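You operate a simulated robot arm through the tools that you are given. There is no shell and no other tool.

The job below is to be done with a simulated robot arm. You get a single attempt, and the scene is never put back.

## Task
Try the purple sample in both rings, then sort it into the Pass or Hold tray.
Fine: Pass tray if the Go ring goes through and the No-go ring stops, else Hold tray. Both slides end back; the other samples stay.

Only the result counts: the job must be done as asked and must still hold three seconds after the hand-in. Knocking over, shifting, dropping, spilling or breaking anything else fails it.

## Robot
A 7-joint arm with a two-finger parallel gripper, fixed in place. Base frame: the origin is at the foot of the arm, x ahead of it, y to its left, z up; the work surface is at about z = 0.862. Readings come in m, degrees, newtons and seconds.
With the tool pointing down near the work surface it reaches from about 0.4 to 0.9 m from the base axis. Its first joint turns from -143.0 to 143.0 degrees. Payload 3 kg.
Tool frame: the origin (TCP) lies between the finger pads and is the grasp point; the fingertips stand 0.03 m ahead of it; z points along the fingers, y is the line along which they close. Largest opening 0.094 m; finger width 0.028, thickness 0.01; the body of the gripper, 0.05 by 0.096 m, starts 0.055 m behind the TCP.
Orientation is that of the tool frame in the base frame, as a unit quaternion [x, y, z, w]. With the fingers straight down and closing along the base's y, the tool's x points along the base's -x, its y along +y and its z along -z.

## Interface
- The arm moves only by the tool servo_tool. Its argument "motion" is a list of rows, each a list of 3 entries, a list of its own where there are three numbers: the shift along the tool's x, y, z in mm, then the turn, a rotation vector about the tool's x, y, z in degrees, then the opening in per cent of the stroke, from 0 (shut) to 100 (fully open). In form: [[[tx, ty, tz], [rx, ry, rz], gripper], ...]. A call has 1 to 20 rows; each row is the pose to reach, as a shift and turn from the pose commanded when the call began, along the tool's axes at that moment. Rows are played at 5 a second. More than 0.05 m and 8.6 degrees between two rows, or a gripper value outside its range, and nothing of the call is played. A pose out of reach is approached as far as the arm can. The call stops where the force on the tool passes 80 N (or 10 N more than at its start, if that is more) or the arm is blocked; 0.2 s more then pass. Each finger travels about 0.072 m/s and halts on what it meets, pressing with about 34 N; the grip force reading is that of the motor and also rises with nothing between the fingers. The clock runs only during rows and for 0.2 s after the last one: add rows that repeat a pose to give the fingers time. The reply holds the time, the measured pose of the TCP, the force on the tool along the base axes, the opening and the grip force, in the units named above and with some noise, with the torque about the TCP (base axes, N m) and any sound that the robot's microphone picked up.
- Cameras (640 x 400 px; columns grow to the right, rows downward): "scene" is fixed at [0.0554, -0.6482, 1.6325]; the picture's right is [0.73, -0.69, 0.00], its down [-0.32, -0.34, -0.88] and it looks along [0.61, 0.64, -0.47] (base axes); focal length 333 px, centre (320, 200). "wrist" rides on the gripper at [0.076, 0.014, -0.103] in the tool frame; the picture's right is [-0.18, 0.98, 0.00], its down [-0.75, -0.14, -0.64] and it looks along [-0.63, -0.12, 0.77] (tool axes); focal length 243 px, centre (320, 200). There is no depth. A picture from a camera that has moved, and an enlarged one, comes with that camera's place and axes in the base frame and with its lens. The place of the scene camera against the robot may be out by one fixed shift of up to 0.012 m in any direction.
- capture(camera): a new picture of that camera. No time passes.
- enlarge(camera, box): a new picture of the part [left, top, right, bottom] of that camera's present view, enlarged. No time passes.
- finish_job(): hands the job in; it is judged then, once.

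Places have to be worked out from the pictures, the camera data and where the tool is seen. Open the gripper and draw the arm clear of the work before you hand the job in, unless the task says otherwise.

The tools are called as name(argument=value, ...) on one line, values as JSON. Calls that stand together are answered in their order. servo_tool: Moves the arm, as the interface text tells. Its arguments: {"type":"object","properties":{"motion":{"type":"array"}},"required":["motion"]} The other tools are called the same way: capture (camera) takes a picture; enlarge (camera, box) takes an enlarged picture of a part of a camera's view; finish_job () hands the job in.

At the start:

```text
time: 0.0
tool_pos: [0.4755, 0.3208, 1.2907]
tcp_rot: [0.0, 1.0, 0.0, 0.0]
ft_force: [0.0, -1.1, -0.5]
wrist_torque: [-0.01, 0.02, -0.03]
width: 0.0941
grasp_force: 0.0
```

scene: 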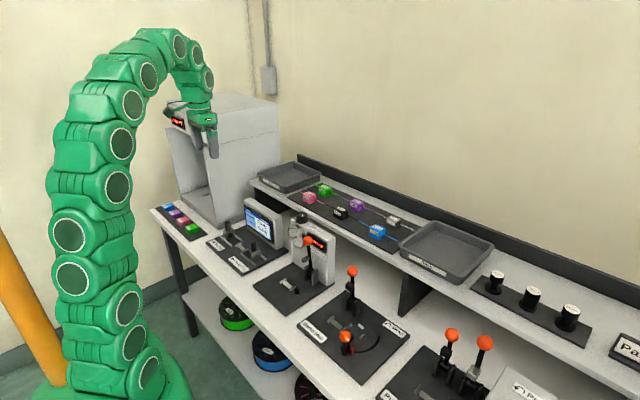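
wrist: 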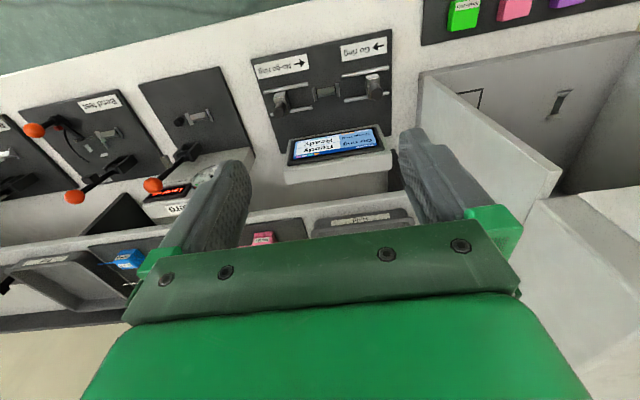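

I start by looking closely at the bench, to find the ring station, the samples and the trays.

enlarge(camera="scene", box=[140, 150, 340, 275])

enlarge(camera="scene", box=[240, 150, 500, 312])

enlarge(camera="wrist", box=[220, 10, 440, 190])

enlarge(camera="scene", box=[440, 220, 640, 400])

```text
3.20 times, centred on (240, 212) of scene
camera zoom: at [0.0554, -0.6482, 1.6325], right [0.73, -0.69, 0.0], down [-0.32, -0.34, -0.88], along [0.61, 0.64, -0.47], focal length 1067 px, centre (576, 160)
```

zoom: 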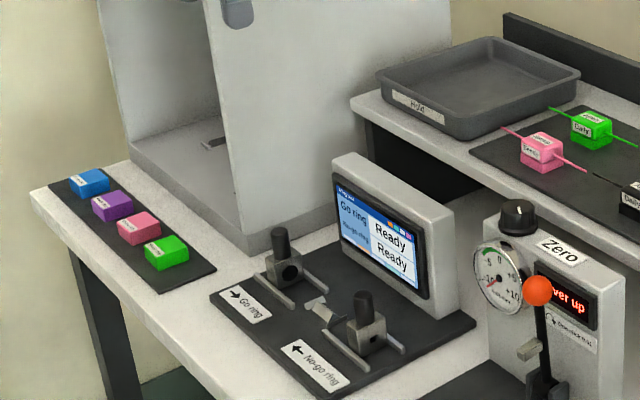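

```text
2.46 times, centred on (370, 231) of scene
camera zoom: at [0.0554, -0.6482, 1.6325], right [0.73, -0.69, 0.0], down [-0.32, -0.34, -0.88], along [0.61, 0.64, -0.47], focal length 820 px, centre (197, 124)
```

zoom: 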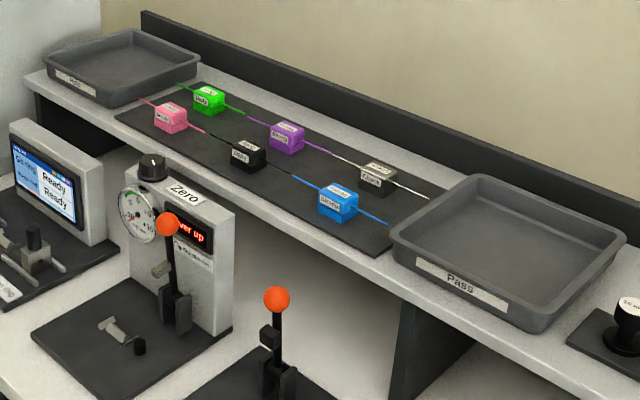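

```text
2.22 times, centred on (330, 100) of wrist
camera zoom: at [0.3995, 0.3356, 1.3938], right [0.18, 0.98, 0.0], down [0.75, -0.14, 0.64], along [0.63, -0.12, -0.77], focal length 539 px, centre (298, 422)
```

zoom: 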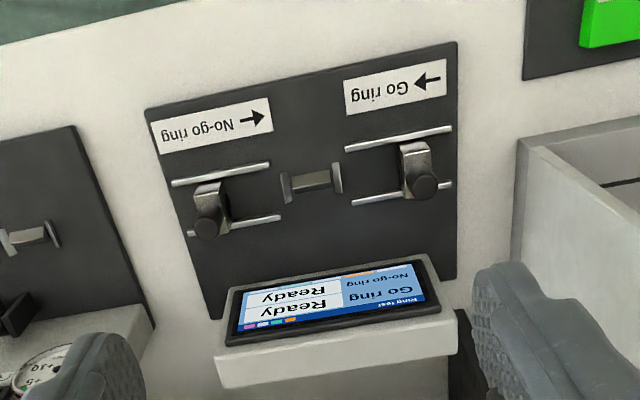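

```text
2.22 times, centred on (540, 310) of scene
camera zoom: at [0.0554, -0.6482, 1.6325], right [0.73, -0.69, 0.0], down [-0.32, -0.34, -0.88], along [0.61, 0.64, -0.47], focal length 741 px, centre (-169, -44)
```

zoom: 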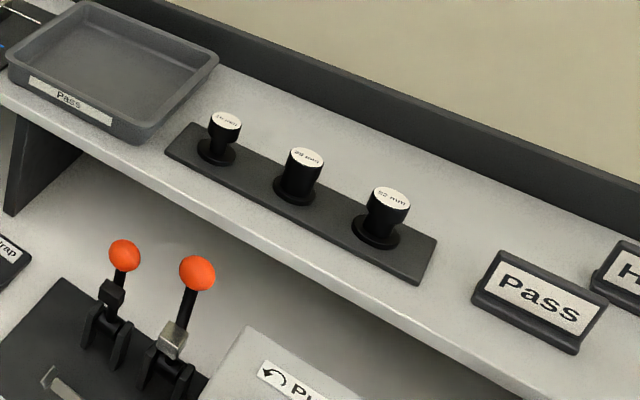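

The purple sample with a rod seems to lie on the rear shelf near (0.84, 0.0, 1.07), and the ring station's saddle is near (0.54, 0.32, 0.89). I move high above the bench, clear of everything, to look at the samples with the wrist camera.

servo_tool(motion=[[[-20, -34, -4], [0, 0, 0], 100], [[-40, -68, -8], [0, 0, 0], 100], [[-60, -102, -12], [0, 0, 0], 100], [[-80, -136, -16], [0, 0, 0], 100], [[-105, -170, -20], [0, 0, 0], 100], [[-125, -204, -20], [0, 0, 0], 100], [[-150, -238, -20], [0, 0, 0], 100], [[-175, -270, -20], [0, 0, 0], 100], [[-175, -270, -20], [0, 0, 0], 100]])

capture(camera="wrist")

capture(camera="scene")

```text
time: 2.0
tool_pos: [0.6471, 0.0526, 1.301]
tcp_rot: [-0.001, 1.0, 0.0, 0.001]
ft_force: [0.3, 0.0, -0.3]
wrist_torque: [0.0, 0.04, 0.0]
width: 0.094
grasp_force: 0.1
out of reach, approached as far as the arm can: row 8, 9
```

```text
taken
camera wrist: at [0.5724, 0.0672, 1.4041], right [0.18, 0.98, 0.0], down [0.75, -0.14, 0.64], along [0.63, -0.12, -0.77], focal length 243 px, centre (320, 200)
```

wrist: 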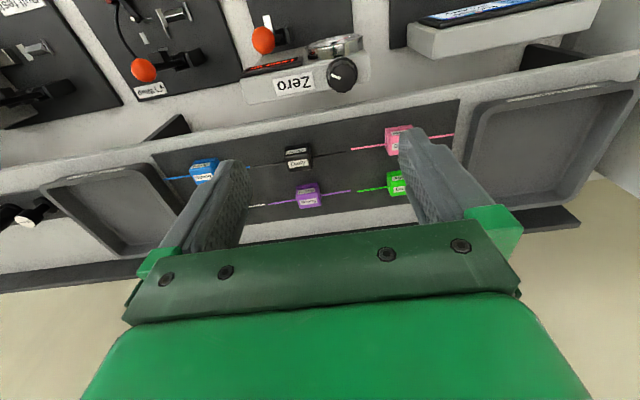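

```text
taken
```

scene: 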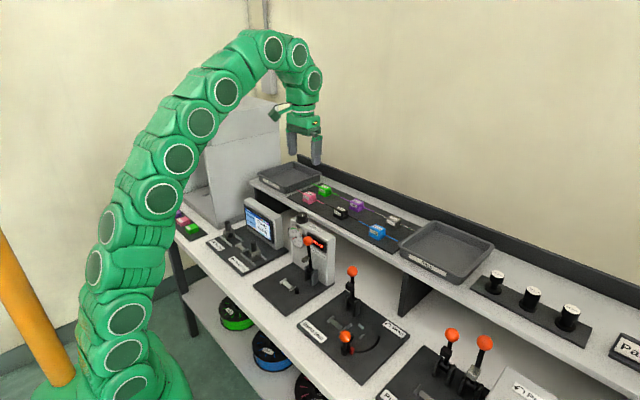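

The purple sample with its rods lies on the shelf mat; I zoom in for its details and the labels.

enlarge(camera="wrist", box=[240, 140, 400, 240])

enlarge(camera="scene", box=[290, 175, 420, 256])

enlarge(camera="scene", box=[200, 190, 300, 275])

enlarge(camera="scene", box=[145, 195, 215, 240])

```text
4.00 times, centred on (320, 190) of wrist
camera zoom: at [0.5724, 0.0672, 1.4041], right [0.18, 0.98, 0.0], down [0.75, -0.14, 0.64], along [0.63, -0.12, -0.77], focal length 970 px, centre (320, 240)
```

zoom: 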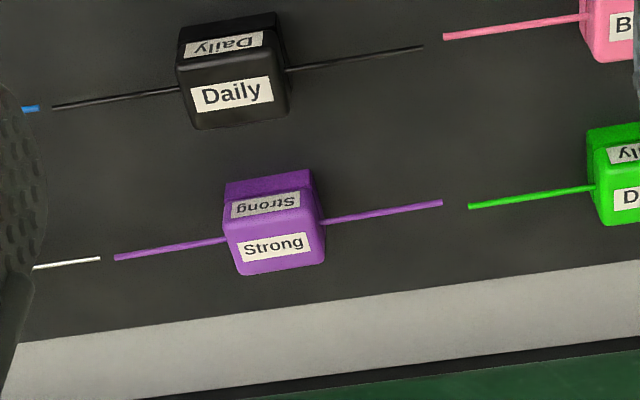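

```text
4.92 times, centred on (355, 216) of scene
camera zoom: at [0.0554, -0.6482, 1.6325], right [0.73, -0.69, 0.0], down [-0.32, -0.34, -0.88], along [0.61, 0.64, -0.47], focal length 1641 px, centre (148, 124)
```

zoom: 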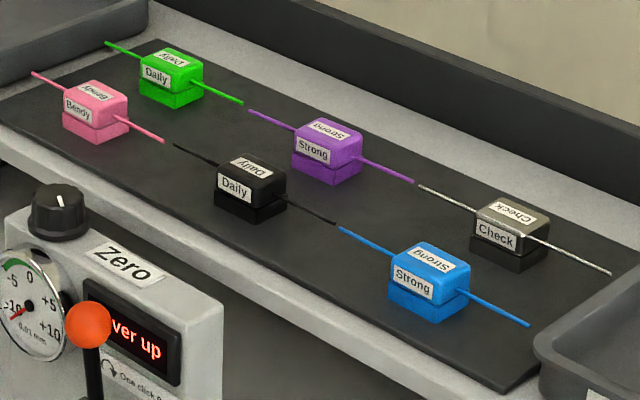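

```text
4.71 times, centred on (250, 232) of scene
camera zoom: at [0.0554, -0.6482, 1.6325], right [0.73, -0.69, 0.0], down [-0.32, -0.34, -0.88], along [0.61, 0.64, -0.47], focal length 1569 px, centre (649, 47)
```

zoom: 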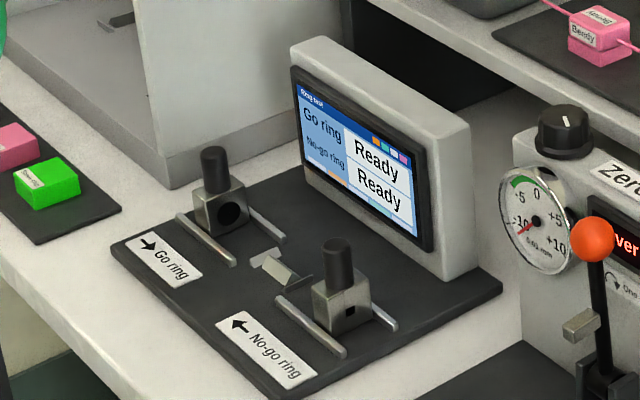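

```text
8.89 times, centred on (180, 218) of scene
camera zoom: at [0.0554, -0.6482, 1.6325], right [0.73, -0.69, 0.0], down [-0.32, -0.34, -0.88], along [0.61, 0.64, -0.47], focal length 2963 px, centre (1564, 44)
```

zoom: 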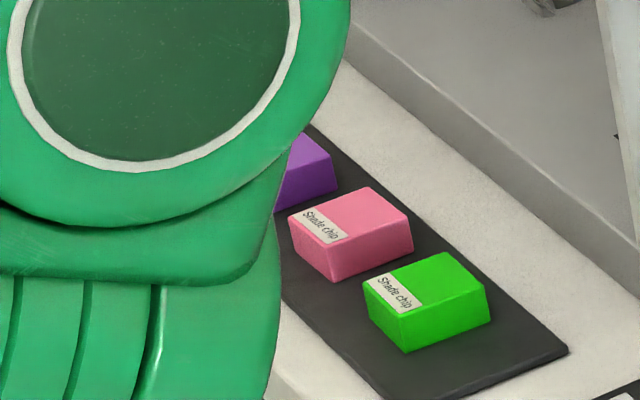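

The sample to test is the purple "Strong" one (the front-left purple piece is a shade chip). I move lower and nearer to see its exact shape and place.

servo_tool(motion=[[[-15, -5, 20], [0, 0, 0], 100], [[-30, -10, 40], [0, 0, 0], 100], [[-45, -14, 60], [0, 0, 0], 100], [[-60, -18, 80], [0, 0, 0], 100], [[-73, -22, 100], [0, 0, 0], 100], [[-73, -22, 100], [0, 0, 0], 100]])

capture(camera="wrist")

enlarge(camera="wrist", box=[220, 120, 420, 245])

```text
time: 3.4
tool_pos: [0.7227, 0.0297, 1.2025]
tcp_rot: [0.0, 1.0, 0.0, 0.001]
ft_force: [0.7, 0.9, -0.4]
wrist_torque: [0.01, -0.03, 0.01]
width: 0.0943
grasp_force: 0.0
```

```text
taken
camera wrist: at [0.6473, 0.0446, 1.306], right [0.18, 0.98, 0.0], down [0.75, -0.14, 0.64], along [0.63, -0.12, -0.77], focal length 243 px, centre (320, 200)
```

wrist: 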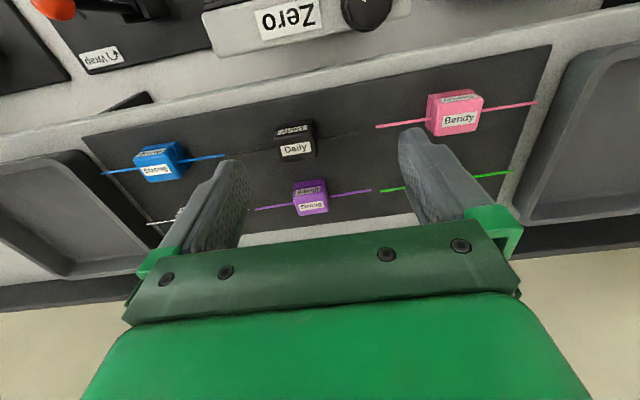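

```text
3.20 times, centred on (320, 182) of wrist
camera zoom: at [0.6473, 0.0446, 1.306], right [0.18, 0.98, 0.0], down [0.75, -0.14, 0.64], along [0.63, -0.12, -0.77], focal length 776 px, centre (320, 256)
```

zoom: 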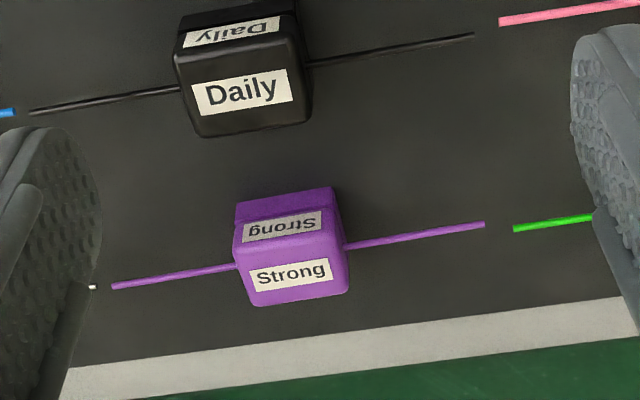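

The purple block is near (0.84, 0.00, top about 1.08), with rods along y. I turn the tool -90° about its axis so the fingers would close along x, while moving beside the sample for a second viewpoint.

servo_tool(motion=[[[-4, -12, 5], [0, 0, -8.2], 100], [[-8, -24, 10], [0, 0, -16.4], 100], [[-11, -36, 14], [0, 0, -24.6], 100], [[-14, -48, 18], [0, 0, -32.8], 100], [[-18, -60, 23], [0, 0, -41], 100], [[-21, -72, 28], [0, 0, -49.2], 100], [[-25, -84, 32], [0, 0, -57.4], 100], [[-28, -96, 36], [0, 0, -65.6], 100], [[-31, -108, 41], [0, 0, -73.8], 100], [[-34, -120, 46], [0, 0, -82], 100], [[-37, -130, 50], [0, 0, -90], 100], [[-37, -130, 50], [0, 0, -90], 100]])

capture(camera="wrist")

capture(camera="scene")

```text
time: 6.0
tool_pos: [0.759, -0.0993, 1.1543]
tcp_rot: [0.708, -0.706, 0.0, 0.0]
ft_force: [-0.6, 0.7, 0.3]
wrist_torque: [-0.01, -0.01, 0.01]
width: 0.0938
grasp_force: 0.1
```

```text
taken
camera wrist: at [0.7452, -0.1753, 1.2562], right [-0.98, 0.18, 0.0], down [0.14, 0.75, 0.64], along [0.12, 0.63, -0.77], focal length 243 px, centre (320, 200)
```

wrist: 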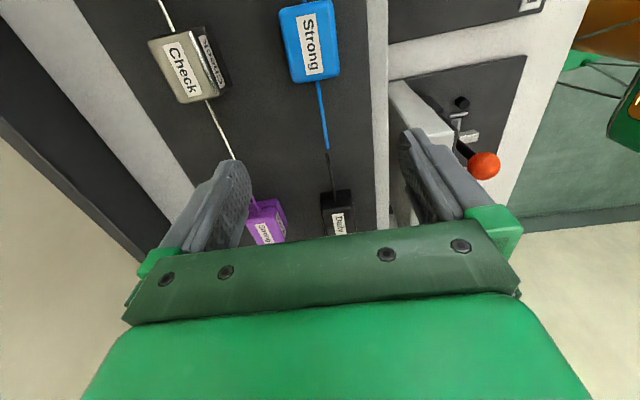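

```text
taken
```

scene: 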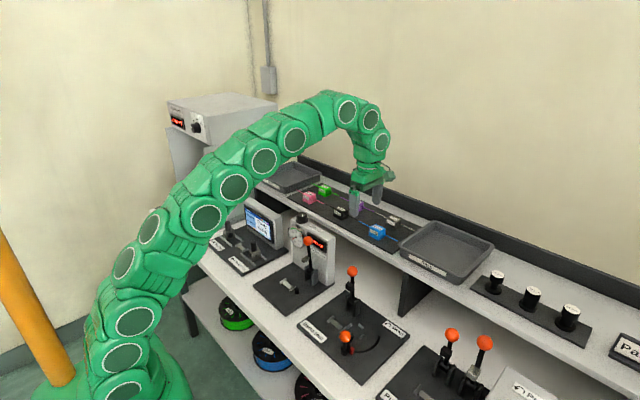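

From this side view I refine the purple block to about (0.839, -0.003, top 1.08). I move over it while staying about 70 mm above.

servo_tool(motion=[[[-20, -16, 0], [0, 0, 0], 100], [[-40, -32, 0], [0, 0, 0], 100], [[-60, -48, 0], [0, 0, 0], 100], [[-78, -64, 0], [0, 0, 0], 100], [[-96, -80, 0], [0, 0, 0], 100], [[-96, -80, 0], [0, 0, 0], 100]])

capture(camera="wrist")

enlarge(camera="wrist", box=[240, 80, 400, 180])

enlarge(camera="scene", box=[290, 130, 420, 256])

```text
time: 7.4
tool_pos: [0.8124, -0.0302, 1.1496]
tcp_rot: [-0.707, 0.707, 0.0, 0.0]
ft_force: [0.9, 0.0, 0.2]
wrist_torque: [-0.01, 0.01, 0.0]
width: 0.0937
grasp_force: 0.0
out of reach, approached as far as the arm can: row 4, 5, 6
```

```text
taken
camera wrist: at [0.8, -0.1057, 1.253], right [-0.98, 0.18, 0.0], down [0.14, 0.75, 0.64], along [0.12, 0.63, -0.77], focal length 243 px, centre (320, 200)
```

wrist: 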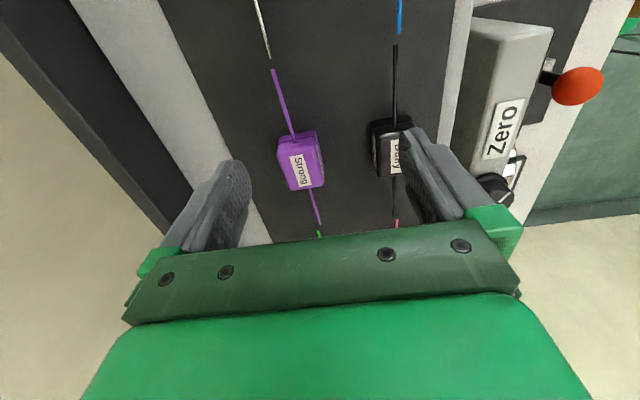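

```text
4.00 times, centred on (320, 130) of wrist
camera zoom: at [0.8, -0.1057, 1.253], right [-0.98, 0.18, 0.0], down [0.14, 0.75, 0.64], along [0.12, 0.63, -0.77], focal length 970 px, centre (320, 480)
```

zoom: 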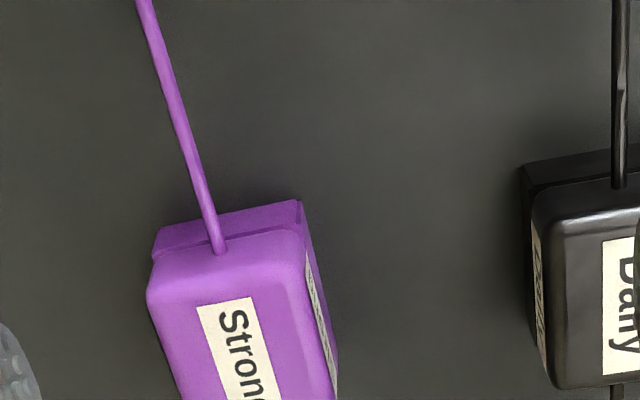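

```text
3.17 times, centred on (355, 193) of scene
camera zoom: at [0.0554, -0.6482, 1.6325], right [0.73, -0.69, 0.0], down [-0.32, -0.34, -0.88], along [0.61, 0.64, -0.47], focal length 1058 px, centre (209, 222)
```

zoom: 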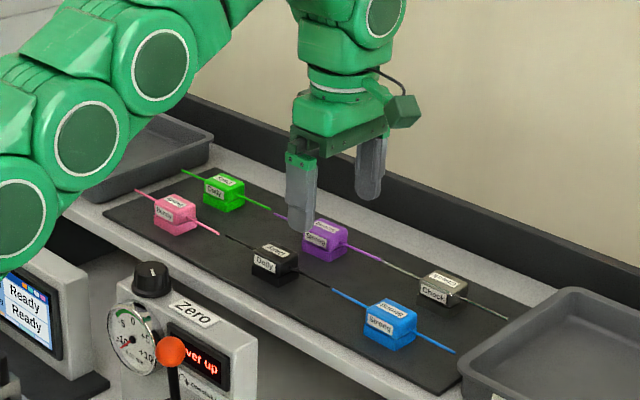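

The rod line is parallel to y. I estimate the rod axis at x≈0.835, z≈1.077 and the block spanning y from -0.024 to +0.019. I zoom in to judge the block's height.

enlarge(camera="scene", box=[335, 190, 385, 222])

enlarge(camera="wrist", box=[265, 120, 345, 200])

enlarge(camera="scene", box=[365, 215, 400, 245])

```text
12.50 times, centred on (360, 206) of scene
camera zoom: at [0.0554, -0.6482, 1.6325], right [0.73, -0.69, 0.0], down [-0.32, -0.34, -0.88], along [0.61, 0.64, -0.47], focal length 4167 px, centre (-180, 125)
```

zoom: 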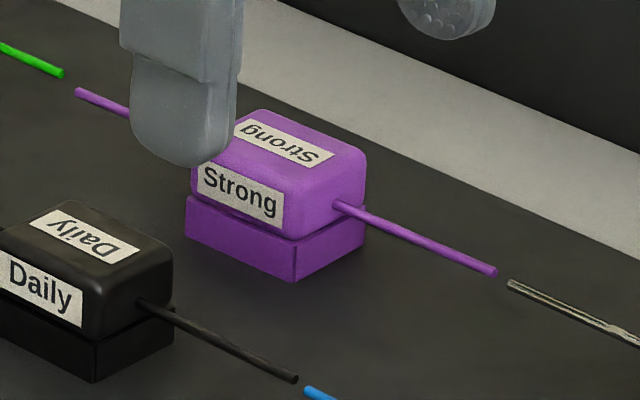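

```text
5.00 times, centred on (305, 160) of wrist
camera zoom: at [0.8, -0.1057, 1.253], right [-0.98, 0.18, 0.0], down [0.14, 0.75, 0.64], along [0.12, 0.63, -0.77], focal length 1213 px, centre (395, 400)
```

zoom: 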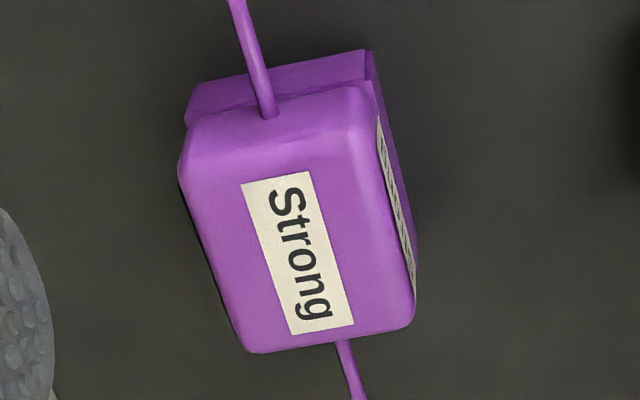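

```text
13.33 times, centred on (382, 230) of scene
camera zoom: at [0.0554, -0.6482, 1.6325], right [0.73, -0.69, 0.0], down [-0.32, -0.34, -0.88], along [0.61, 0.64, -0.47], focal length 4445 px, centre (-513, -200)
```

zoom: 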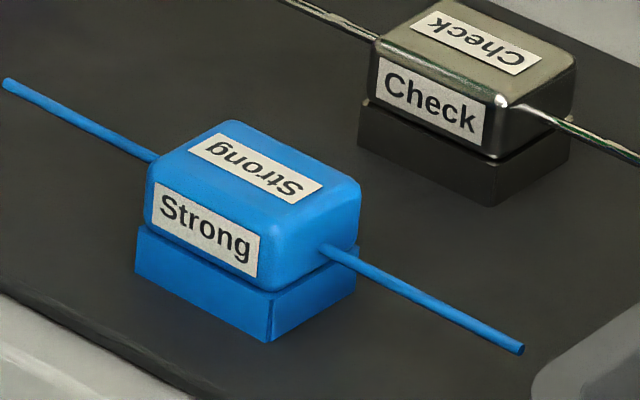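

The sample is a rounded upper block, about 20 mm high with the rod near its lower edge, on a base about 15 mm high. Before grasping I go and look at the saddle, to learn how the sample must sit.

servo_tool(motion=[[[-10, 40, -10], [0, 0, 0], 100], [[-20, 80, -25], [0, 0, 0], 100], [[-40, 120, -40], [0, 0, 0], 100], [[-65, 160, -50], [0, 0, 0], 100], [[-90, 200, -50], [0, 0, 0], 100], [[-125, 230, -50], [0, 0, 0], 100], [[-160, 250, -50], [0, 0, 0], 100], [[-200, 265, -50], [0, 0, 0], 100], [[-235, 272, -40], [0, 0, 0], 100], [[-250, 272, 0], [0, 0, 0], 100], [[-250, 272, 40], [0, 0, 0], 100], [[-250, 272, 70], [0, 0, 0], 100], [[-250, 272, 70], [0, 0, 0], 100]])

capture(camera="wrist")

enlarge(camera="wrist", box=[220, 80, 420, 240])

capture(camera="scene")

```text
time: 10.2
tool_pos: [0.5375, 0.2192, 1.08]
tcp_rot: [0.707, -0.707, 0.0, -0.001]
ft_force: [-0.1, 0.7, 0.3]
wrist_torque: [0.02, 0.0, 0.04]
width: 0.094
grasp_force: 0.2
```

```text
taken
camera wrist: at [0.5257, 0.1434, 1.1833], right [-0.98, 0.18, 0.0], down [0.14, 0.75, 0.64], along [0.12, 0.63, -0.77], focal length 243 px, centre (320, 200)
```

wrist: 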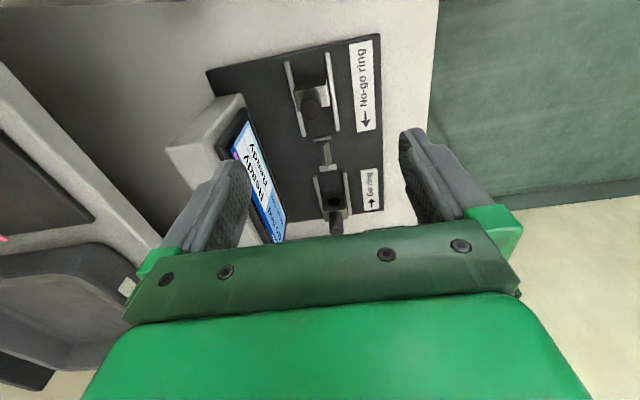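

```text
2.50 times, centred on (320, 160) of wrist
camera zoom: at [0.5257, 0.1434, 1.1833], right [-0.98, 0.18, 0.0], down [0.14, 0.75, 0.64], along [0.12, 0.63, -0.77], focal length 606 px, centre (320, 300)
```

zoom: 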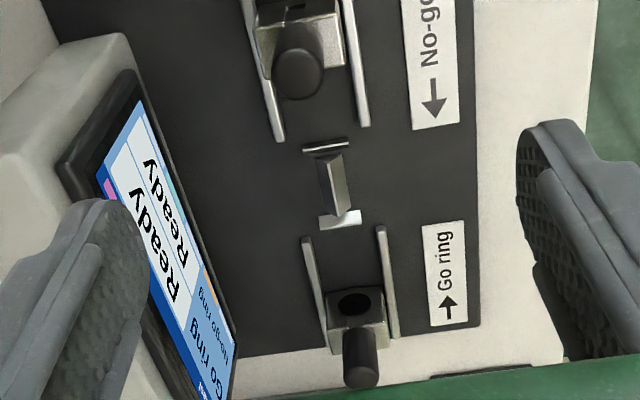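

```text
taken
```

scene: 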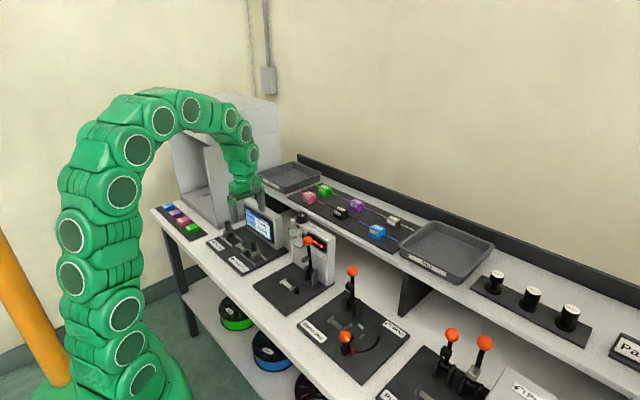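

The saddle is a V-shaped rest along y between two thin end plates. I move lower and nearer to see it well, keeping clear of the handles and the screen.

servo_tool(motion=[[[-20, 0, 25], [0, 0, 0], 100], [[-40, 0, 50], [0, 0, 0], 100], [[-50, 0, 80], [0, 0, 0], 100], [[-50, 0, 80], [0, 0, 0], 100]])

capture(camera="wrist")

enlarge(camera="wrist", box=[240, 60, 400, 160])

enlarge(camera="scene", box=[220, 215, 280, 255])

```text
time: 11.2
tool_pos: [0.5377, 0.2712, 1.0004]
tcp_rot: [-0.707, 0.708, 0.0, 0.0]
ft_force: [0.1, -0.8, 0.3]
wrist_torque: [0.02, 0.0, 0.0]
width: 0.0938
grasp_force: 0.1
```

```text
taken
camera wrist: at [0.5247, 0.1947, 1.1025], right [-0.98, 0.18, 0.0], down [0.14, 0.75, 0.64], along [0.12, 0.63, -0.77], focal length 243 px, centre (320, 200)
```

wrist: 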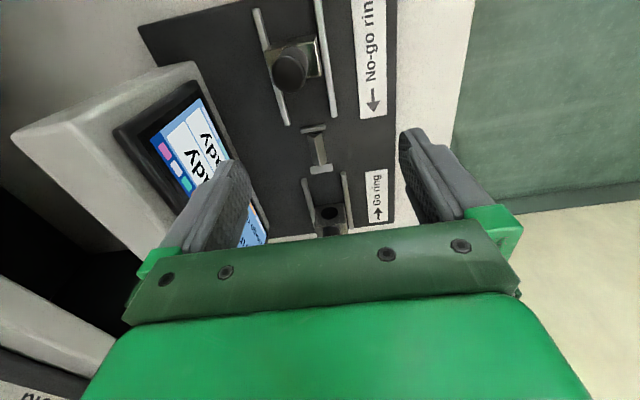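

```text
4.00 times, centred on (320, 110) of wrist
camera zoom: at [0.5247, 0.1947, 1.1025], right [-0.98, 0.18, 0.0], down [0.14, 0.75, 0.64], along [0.12, 0.63, -0.77], focal length 970 px, centre (320, 560)
```

zoom: 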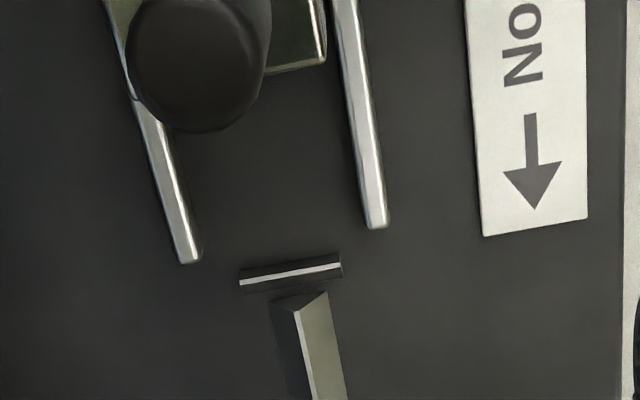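

```text
10.00 times, centred on (250, 235) of scene
camera zoom: at [0.0554, -0.6482, 1.6325], right [0.73, -0.69, 0.0], down [-0.32, -0.34, -0.88], along [0.61, 0.64, -0.47], focal length 3333 px, centre (1020, -150)
```

zoom: 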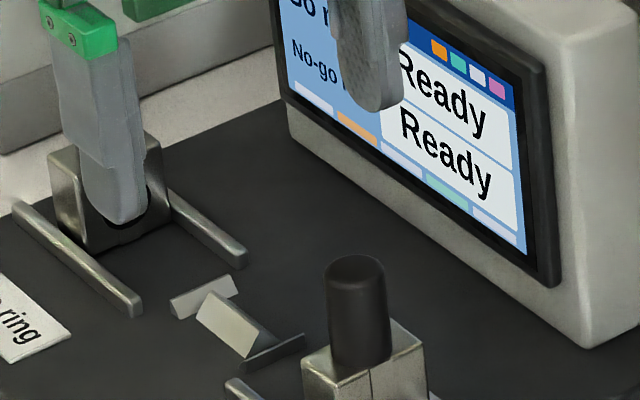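

The saddle is a roof-shaped ridge along y at about (0.549, 0.306), with end plates at y≈0.283 and 0.328 and tops near z≈0.89. I move right above it to refine the position against the tool axis.

servo_tool(motion=[[[-17, -6, 15], [0, 0, 0], 100], [[-34, -11, 30], [0, 0, 0], 100], [[-34, -11, 50], [0, 0, 0], 100], [[-34, -11, 50], [0, 0, 0], 100]])

capture(camera="wrist")

enlarge(camera="wrist", box=[260, 70, 380, 190])

enlarge(camera="scene", box=[200, 205, 300, 275])

```text
time: 12.2
tool_pos: [0.5498, 0.3042, 0.9496]
tcp_rot: [0.707, -0.707, 0.0, 0.0]
ft_force: [0.5, 0.0, 0.5]
wrist_torque: [0.02, 0.01, 0.0]
width: 0.0941
grasp_force: 0.0
```

```text
taken
camera wrist: at [0.5365, 0.229, 1.0533], right [-0.98, 0.18, 0.0], down [0.14, 0.75, 0.64], along [0.12, 0.63, -0.77], focal length 243 px, centre (320, 200)
```

wrist: 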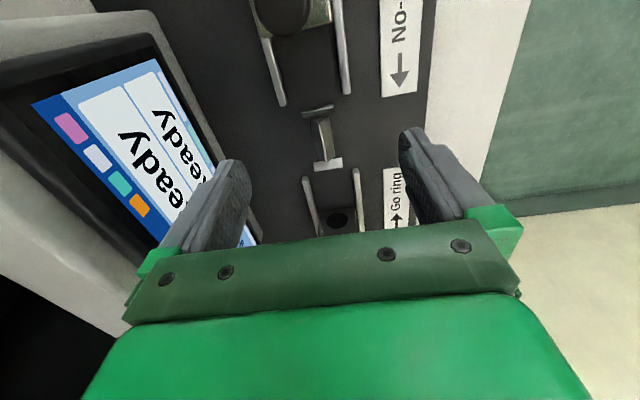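

```text
3.33 times, centred on (320, 130) of wrist
camera zoom: at [0.5365, 0.229, 1.0533], right [-0.98, 0.18, 0.0], down [0.14, 0.75, 0.64], along [0.12, 0.63, -0.77], focal length 809 px, centre (320, 433)
```

zoom: 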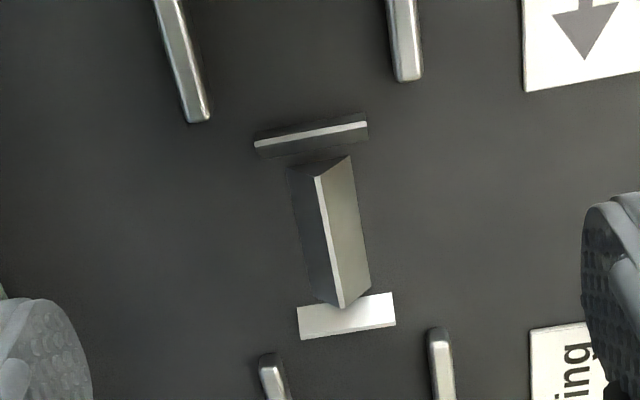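

```text
5.71 times, centred on (250, 240) of scene
camera zoom: at [0.0554, -0.6482, 1.6325], right [0.73, -0.69, 0.0], down [-0.32, -0.34, -0.88], along [0.61, 0.64, -0.47], focal length 1905 px, centre (720, -29)
```

zoom: 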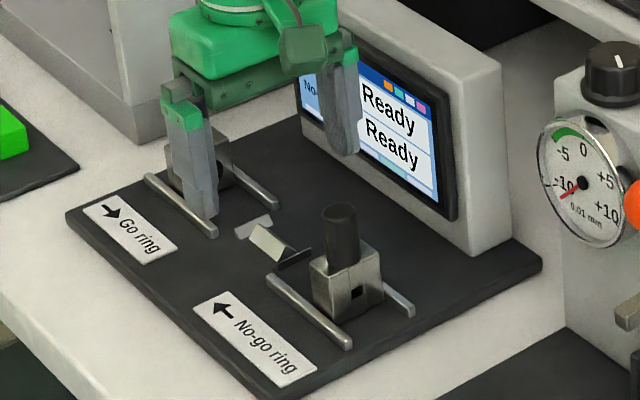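

The ridge and its flared end plates are clear, and the ridge centre is about (0.550, 0.309). I shift +56 mm in y for a second line of sight that fixes y and z properly.

servo_tool(motion=[[[-28, 0, 0], [0, 0, 0], 100], [[-56, 0, 0], [0, 0, 0], 100], [[-56, 0, 0], [0, 0, 0], 100]])

enlarge(camera="wrist", box=[240, 0, 400, 100])

enlarge(camera="wrist", box=[240, 80, 400, 240])

enlarge(camera="scene", box=[220, 215, 280, 255])

```text
time: 13.0
tool_pos: [0.5484, 0.3608, 0.9511]
tcp_rot: [-0.707, 0.708, 0.0, 0.0]
ft_force: [0.2, -1.0, -0.5]
wrist_torque: [0.03, 0.01, -0.01]
width: 0.0937
grasp_force: 0.0
```

```text
4.00 times, centred on (320, 50) of wrist
camera zoom: at [0.5362, 0.2858, 1.0543], right [-0.98, 0.18, 0.0], down [0.14, 0.75, 0.64], along [0.12, 0.63, -0.77], focal length 970 px, centre (320, 800)
```

zoom: 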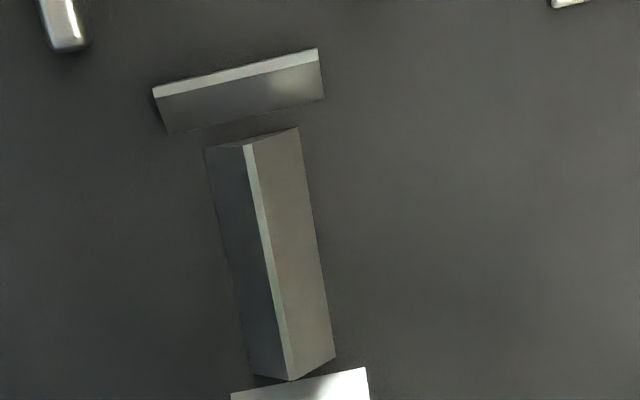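

```text
2.50 times, centred on (320, 160) of wrist
camera zoom: at [0.5362, 0.2858, 1.0543], right [-0.98, 0.18, 0.0], down [0.14, 0.75, 0.64], along [0.12, 0.63, -0.77], focal length 606 px, centre (320, 300)
```

zoom: 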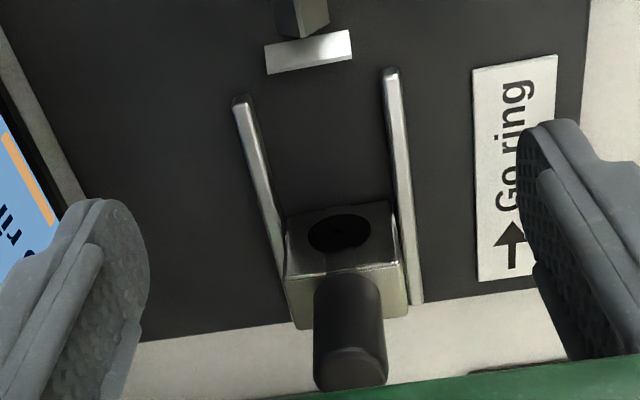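

```text
10.00 times, centred on (250, 235) of scene
camera zoom: at [0.0554, -0.6482, 1.6325], right [0.73, -0.69, 0.0], down [-0.32, -0.34, -0.88], along [0.61, 0.64, -0.47], focal length 3333 px, centre (1020, -150)
```

zoom: 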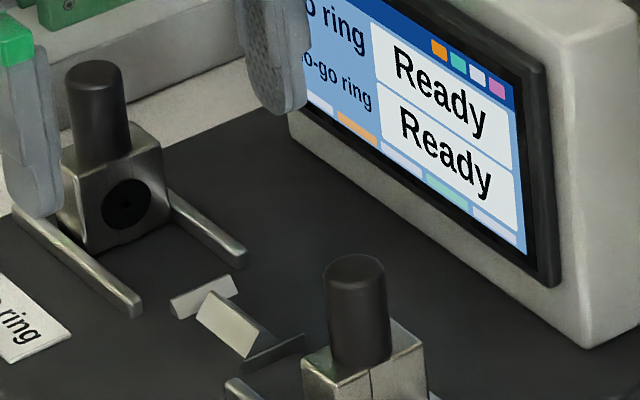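

With this stereo pair the ridge centre comes to (0.5515, 0.320), the Go knob to about (0.551, 0.410) and the No-go knob to about (0.551, 0.230). Now I go back to the purple sample, with the gripper at 60% so the fingers clear the black one beside it, and stop short above it.

servo_tool(motion=[[[0, 0, -50], [0, 0, 0], 100], [[0, 0, -100], [0, 0, 0], 100], [[0, 0, -150], [0, 0, 0], 100], [[0, 0, -200], [0, 0, 0], 60], [[30, -10, -235], [0, 0, 0], 60], [[65, -30, -250], [0, 0, 0], 60], [[100, -55, -250], [0, 0, 0], 60], [[140, -80, -250], [0, 0, 0], 60], [[180, -105, -250], [0, 0, 0], 60], [[220, -130, -250], [0, 0, 0], 60], [[260, -155, -250], [0, 0, 0], 60], [[300, -180, -245], [0, 0, 0], 60], [[335, -205, -235], [0, 0, 0], 60], [[355, -225, -215], [0, 0, 0], 60], [[364, -242, -199], [0, 0, 0], 60], [[364, -242, -199], [0, 0, 0], 60]])

capture(camera="wrist")

enlarge(camera="wrist", box=[240, 80, 400, 240])

```text
time: 16.4
tool_pos: [0.7913, -0.0036, 1.1492]
tcp_rot: [-0.707, 0.707, 0.001, 0.0]
ft_force: [-0.1, -0.1, -0.5]
wrist_torque: [-0.01, 0.01, -0.02]
width: 0.0564
grasp_force: 0.1
```

```text
taken
camera wrist: at [0.7772, -0.0796, 1.2517], right [-0.98, 0.18, 0.0], down [0.14, 0.75, 0.64], along [0.12, 0.63, -0.77], focal length 243 px, centre (320, 200)
```

wrist: 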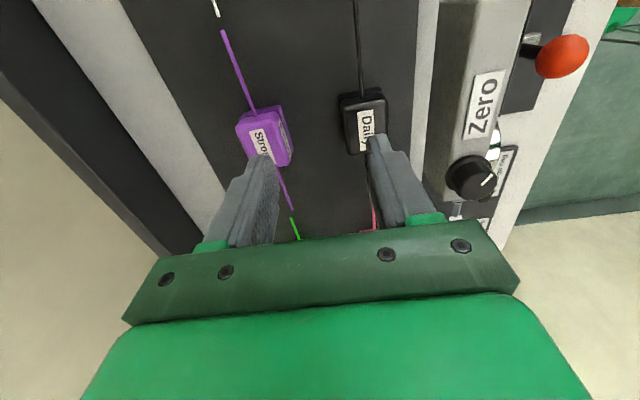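

```text
2.50 times, centred on (320, 160) of wrist
camera zoom: at [0.7772, -0.0796, 1.2517], right [-0.98, 0.18, 0.0], down [0.14, 0.75, 0.64], along [0.12, 0.63, -0.77], focal length 606 px, centre (320, 300)
```

zoom: 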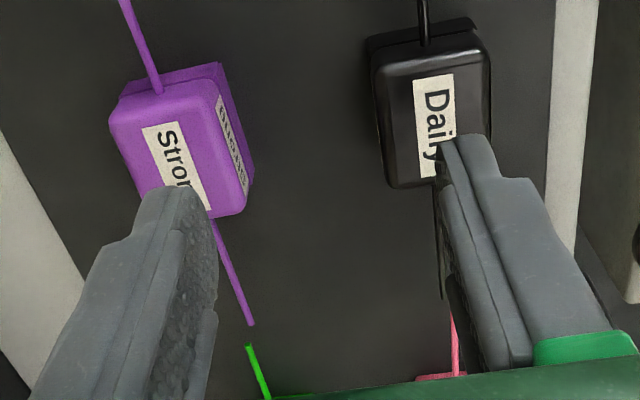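

The rod axis triangulates consistently to x≈0.835, z≈1.078, with block centre y≈-0.002. I go over it and down to TCP z≈1.108, so the tips take only the upper block above the seam; fingers stay open.

servo_tool(motion=[[[-1, -15, 7], [0, 0, 0], 60], [[-1, -29, 14], [0, 0, 0], 60], [[-2, -43, 26], [0, 0, 0], 60], [[-2, -44, 33], [0, 0, 0], 60], [[-2, -44, 41], [0, 0, 0], 60], [[-2, -44, 41], [0, 0, 0], 60]])

capture(camera="wrist")

enlarge(camera="scene", box=[320, 175, 400, 225])

enlarge(camera="wrist", box=[260, 110, 380, 230])

```text
time: 17.8
tool_pos: [0.8357, -0.0007, 1.1071]
tcp_rot: [-0.707, 0.707, 0.0, 0.0]
ft_force: [-0.7, -0.4, -0.3]
wrist_torque: [0.03, -0.02, -0.01]
width: 0.0562
grasp_force: 0.2
```

```text
taken
camera wrist: at [0.8227, -0.0767, 1.2102], right [-0.98, 0.18, 0.0], down [0.14, 0.75, 0.64], along [0.12, 0.63, -0.77], focal length 243 px, centre (320, 200)
```

wrist: 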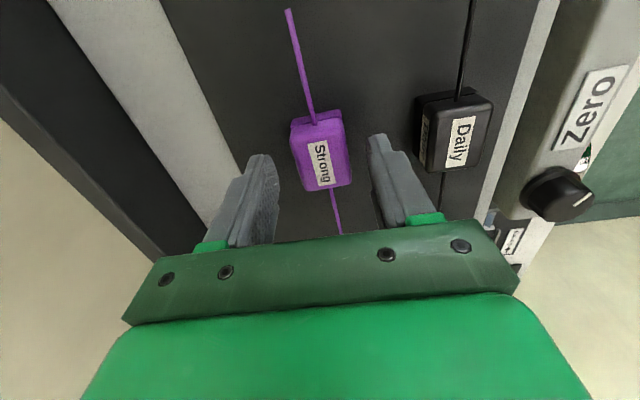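

```text
8.00 times, centred on (360, 200) of scene
camera zoom: at [0.0554, -0.6482, 1.6325], right [0.73, -0.69, 0.0], down [-0.32, -0.34, -0.88], along [0.61, 0.64, -0.47], focal length 2667 px, centre (0, 200)
```

zoom: 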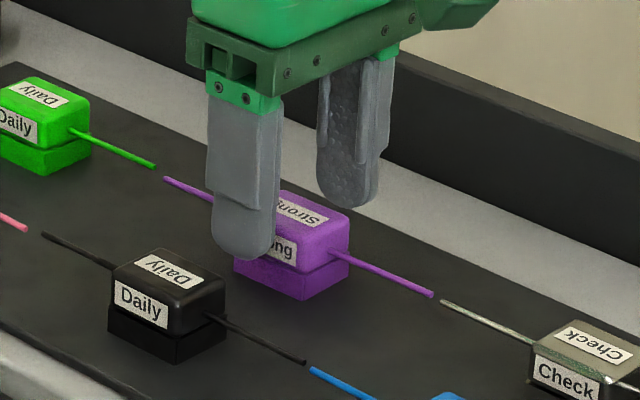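

```text
3.33 times, centred on (320, 170) of wrist
camera zoom: at [0.8227, -0.0767, 1.2102], right [-0.98, 0.18, 0.0], down [0.14, 0.75, 0.64], along [0.12, 0.63, -0.77], focal length 809 px, centre (320, 300)
```

zoom: 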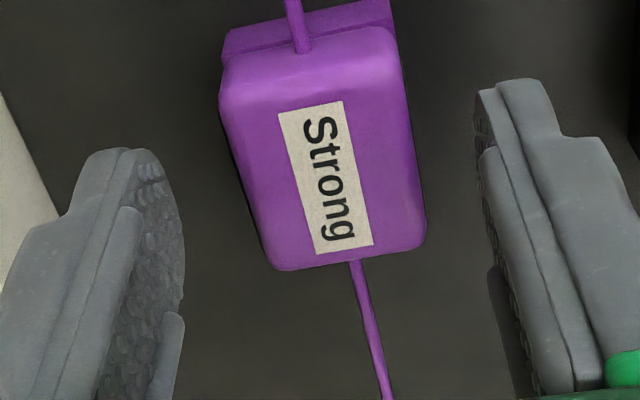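

The fingers straddle the upper block evenly, with tips judged about 5 mm above the seam. I close on it.

servo_tool(motion=[[[0, 0, 0], [0, 0, 0], 40], [[0, 0, 0], [0, 0, 0], 20], [[0, 0, 0], [0, 0, 0], 0], [[0, 0, 0], [0, 0, 0], 0], [[0, 0, 0], [0, 0, 0], 0]])

enlarge(camera="scene", box=[320, 175, 400, 225])

enlarge(camera="wrist", box=[260, 110, 380, 230])

```text
time: 19.0
tool_pos: [0.8357, -0.0006, 1.108]
tcp_rot: [-0.707, 0.707, -0.001, 0.0]
ft_force: [-0.2, -0.8, 0.4]
wrist_torque: [-0.04, 0.02, -0.01]
width: 0.0307
grasp_force: 34.1
```

```text
8.00 times, centred on (360, 200) of scene
camera zoom: at [0.0554, -0.6482, 1.6325], right [0.73, -0.69, 0.0], down [-0.32, -0.34, -0.88], along [0.61, 0.64, -0.47], focal length 2667 px, centre (0, 200)
```

zoom: 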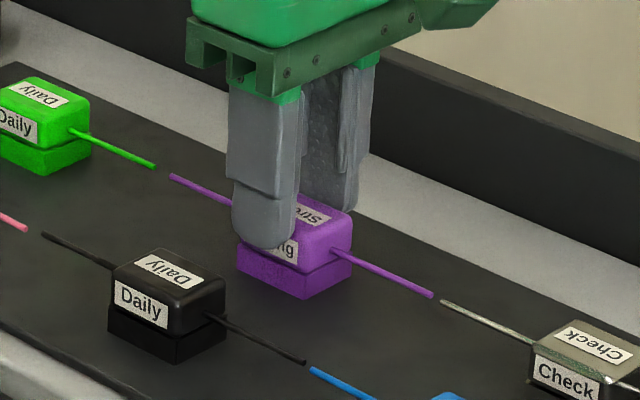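

```text
3.33 times, centred on (320, 170) of wrist
camera zoom: at [0.8227, -0.0766, 1.2104], right [-0.98, 0.18, 0.0], down [0.14, 0.75, 0.64], along [0.12, 0.63, -0.77], focal length 809 px, centre (320, 300)
```

zoom: 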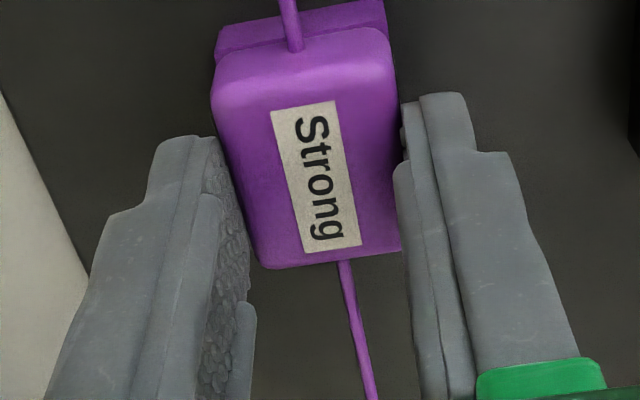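

Width 0.0307 at 34 N; the base moved together with the block, so they are one body. I lift, easing back in x as reach demands, until clear of the black sample.

servo_tool(motion=[[[0, 0, -6], [0, 0, 0], 0], [[0, 2, -12], [0, 0, 0], 0], [[0, 8, -20], [0, 0, 0], 0], [[0, 18, -30], [0, 0, 0], 0], [[0, 30, -42], [0, 0, 0], 0], [[0, 50, -62], [0, 0, 0], 0], [[0, 80, -82], [0, 0, 0], 0], [[0, 80, -82], [0, 0, 0], 0]])

capture(camera="wrist")

enlarge(camera="wrist", box=[240, 60, 400, 240])

enlarge(camera="scene", box=[290, 140, 420, 256])

```text
time: 20.8
tool_pos: [0.7558, -0.0002, 1.1883]
tcp_rot: [0.707, -0.707, 0.001, 0.001]
ft_force: [0.0, -0.3, 0.0]
wrist_torque: [-0.01, -0.02, 0.03]
width: 0.0306
grasp_force: 34.0
```

```text
taken
camera wrist: at [0.7427, -0.0767, 1.2919], right [-0.98, 0.18, 0.0], down [0.14, 0.75, 0.64], along [0.12, 0.63, -0.77], focal length 243 px, centre (320, 200)
```

wrist: 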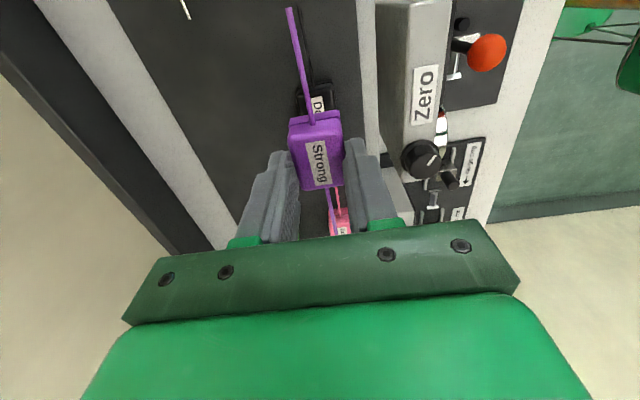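

```text
2.22 times, centred on (320, 150) of wrist
camera zoom: at [0.7427, -0.0767, 1.2919], right [-0.98, 0.18, 0.0], down [0.14, 0.75, 0.64], along [0.12, 0.63, -0.77], focal length 539 px, centre (320, 311)
```

zoom: 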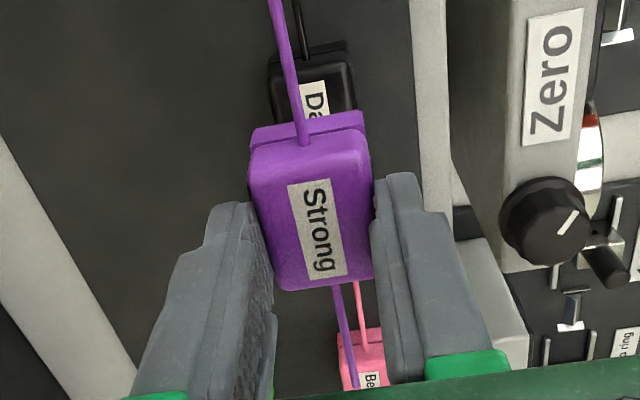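

```text
3.45 times, centred on (355, 198) of scene
camera zoom: at [0.0554, -0.6482, 1.6325], right [0.73, -0.69, 0.0], down [-0.32, -0.34, -0.88], along [0.61, 0.64, -0.47], focal length 1150 px, centre (199, 207)
```

zoom: 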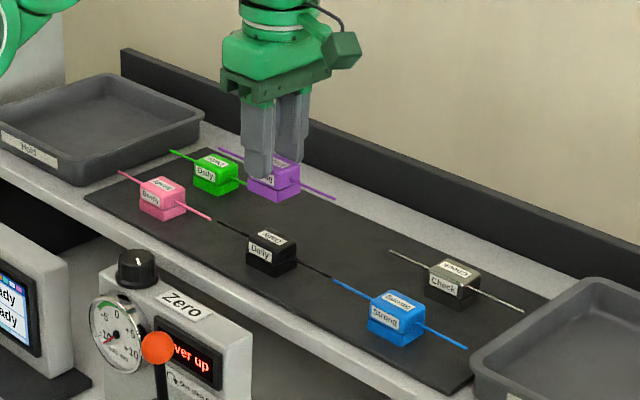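

The sample is lifted whole, its rod parallel to y and centred about 2 mm to -y of the TCP, with its bottom about 48 mm below the TCP. I carry it high over the gauge to above the saddle and come down to z≈1.0.

servo_tool(motion=[[[-27, 17, 0], [0, 0, 0], 0], [[-54, 34, 0], [0, 0, 0], 0], [[-81, 51, 0], [0, 0, 0], 0], [[-108, 68, 0], [0, 0, 0], 0], [[-135, 85, 0], [0, 0, 0], 0], [[-162, 102, 0], [0, 0, 0], 0], [[-189, 119, 0], [0, 0, 0], 0], [[-216, 136, 0], [0, 0, 0], 0], [[-243, 153, 0], [0, 0, 0], 0], [[-270, 170, 0], [0, 0, 0], 0], [[-297, 188, 0], [0, 0, 0], 0], [[-322, 205, 0], [0, 0, 0], 0], [[-322, 205, 35], [0, 0, 0], 0], [[-322, 205, 70], [0, 0, 0], 0], [[-322, 205, 105], [0, 0, 0], 0], [[-322, 205, 140], [0, 0, 0], 0], [[-322, 205, 170], [0, 0, 0], 0], [[-322, 205, 188], [0, 0, 0], 0], [[-322, 205, 188], [0, 0, 0], 0]])

capture(camera="wrist")

enlarge(camera="scene", box=[205, 200, 305, 262])

enlarge(camera="wrist", box=[240, 60, 400, 240])

```text
time: 24.8
tool_pos: [0.5517, 0.3195, 1.0019]
tcp_rot: [-0.707, 0.707, 0.0, 0.0]
ft_force: [0.2, 0.0, -1.2]
wrist_torque: [0.04, -0.02, -0.02]
width: 0.0305
grasp_force: 34.2
```

```text
taken
camera wrist: at [0.5381, 0.2428, 1.1053], right [-0.98, 0.18, 0.0], down [0.14, 0.75, 0.64], along [0.12, 0.63, -0.77], focal length 243 px, centre (320, 200)
```

wrist: 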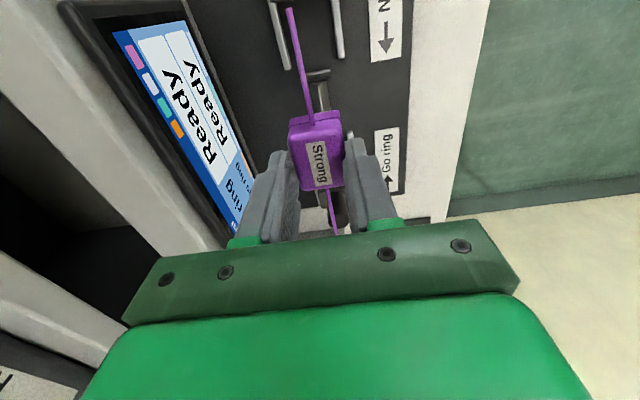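

```text
6.40 times, centred on (255, 231) of scene
camera zoom: at [0.0554, -0.6482, 1.6325], right [0.73, -0.69, 0.0], down [-0.32, -0.34, -0.88], along [0.61, 0.64, -0.47], focal length 2133 px, centre (736, 2)
```

zoom: 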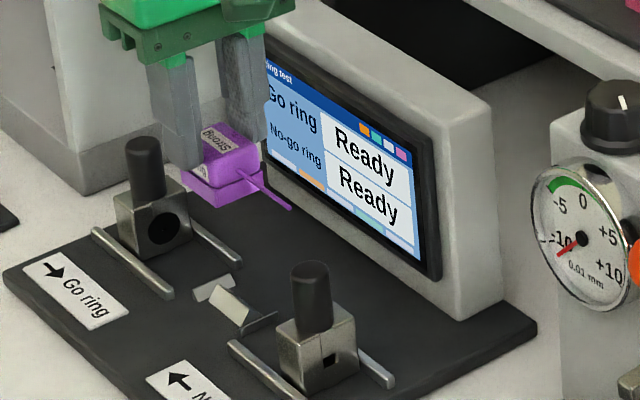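

```text
2.22 times, centred on (320, 150) of wrist
camera zoom: at [0.5381, 0.2428, 1.1053], right [-0.98, 0.18, 0.0], down [0.14, 0.75, 0.64], along [0.12, 0.63, -0.77], focal length 539 px, centre (320, 311)
```

zoom: 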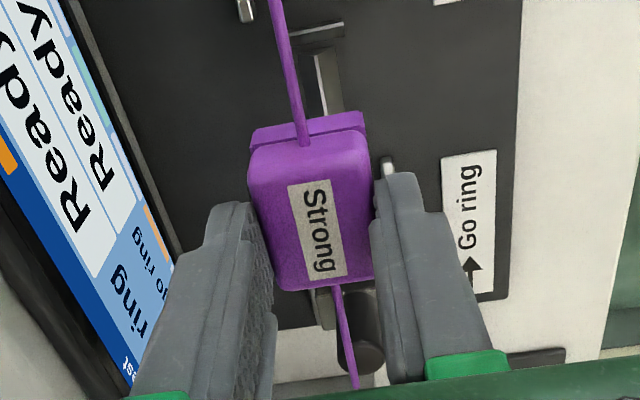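

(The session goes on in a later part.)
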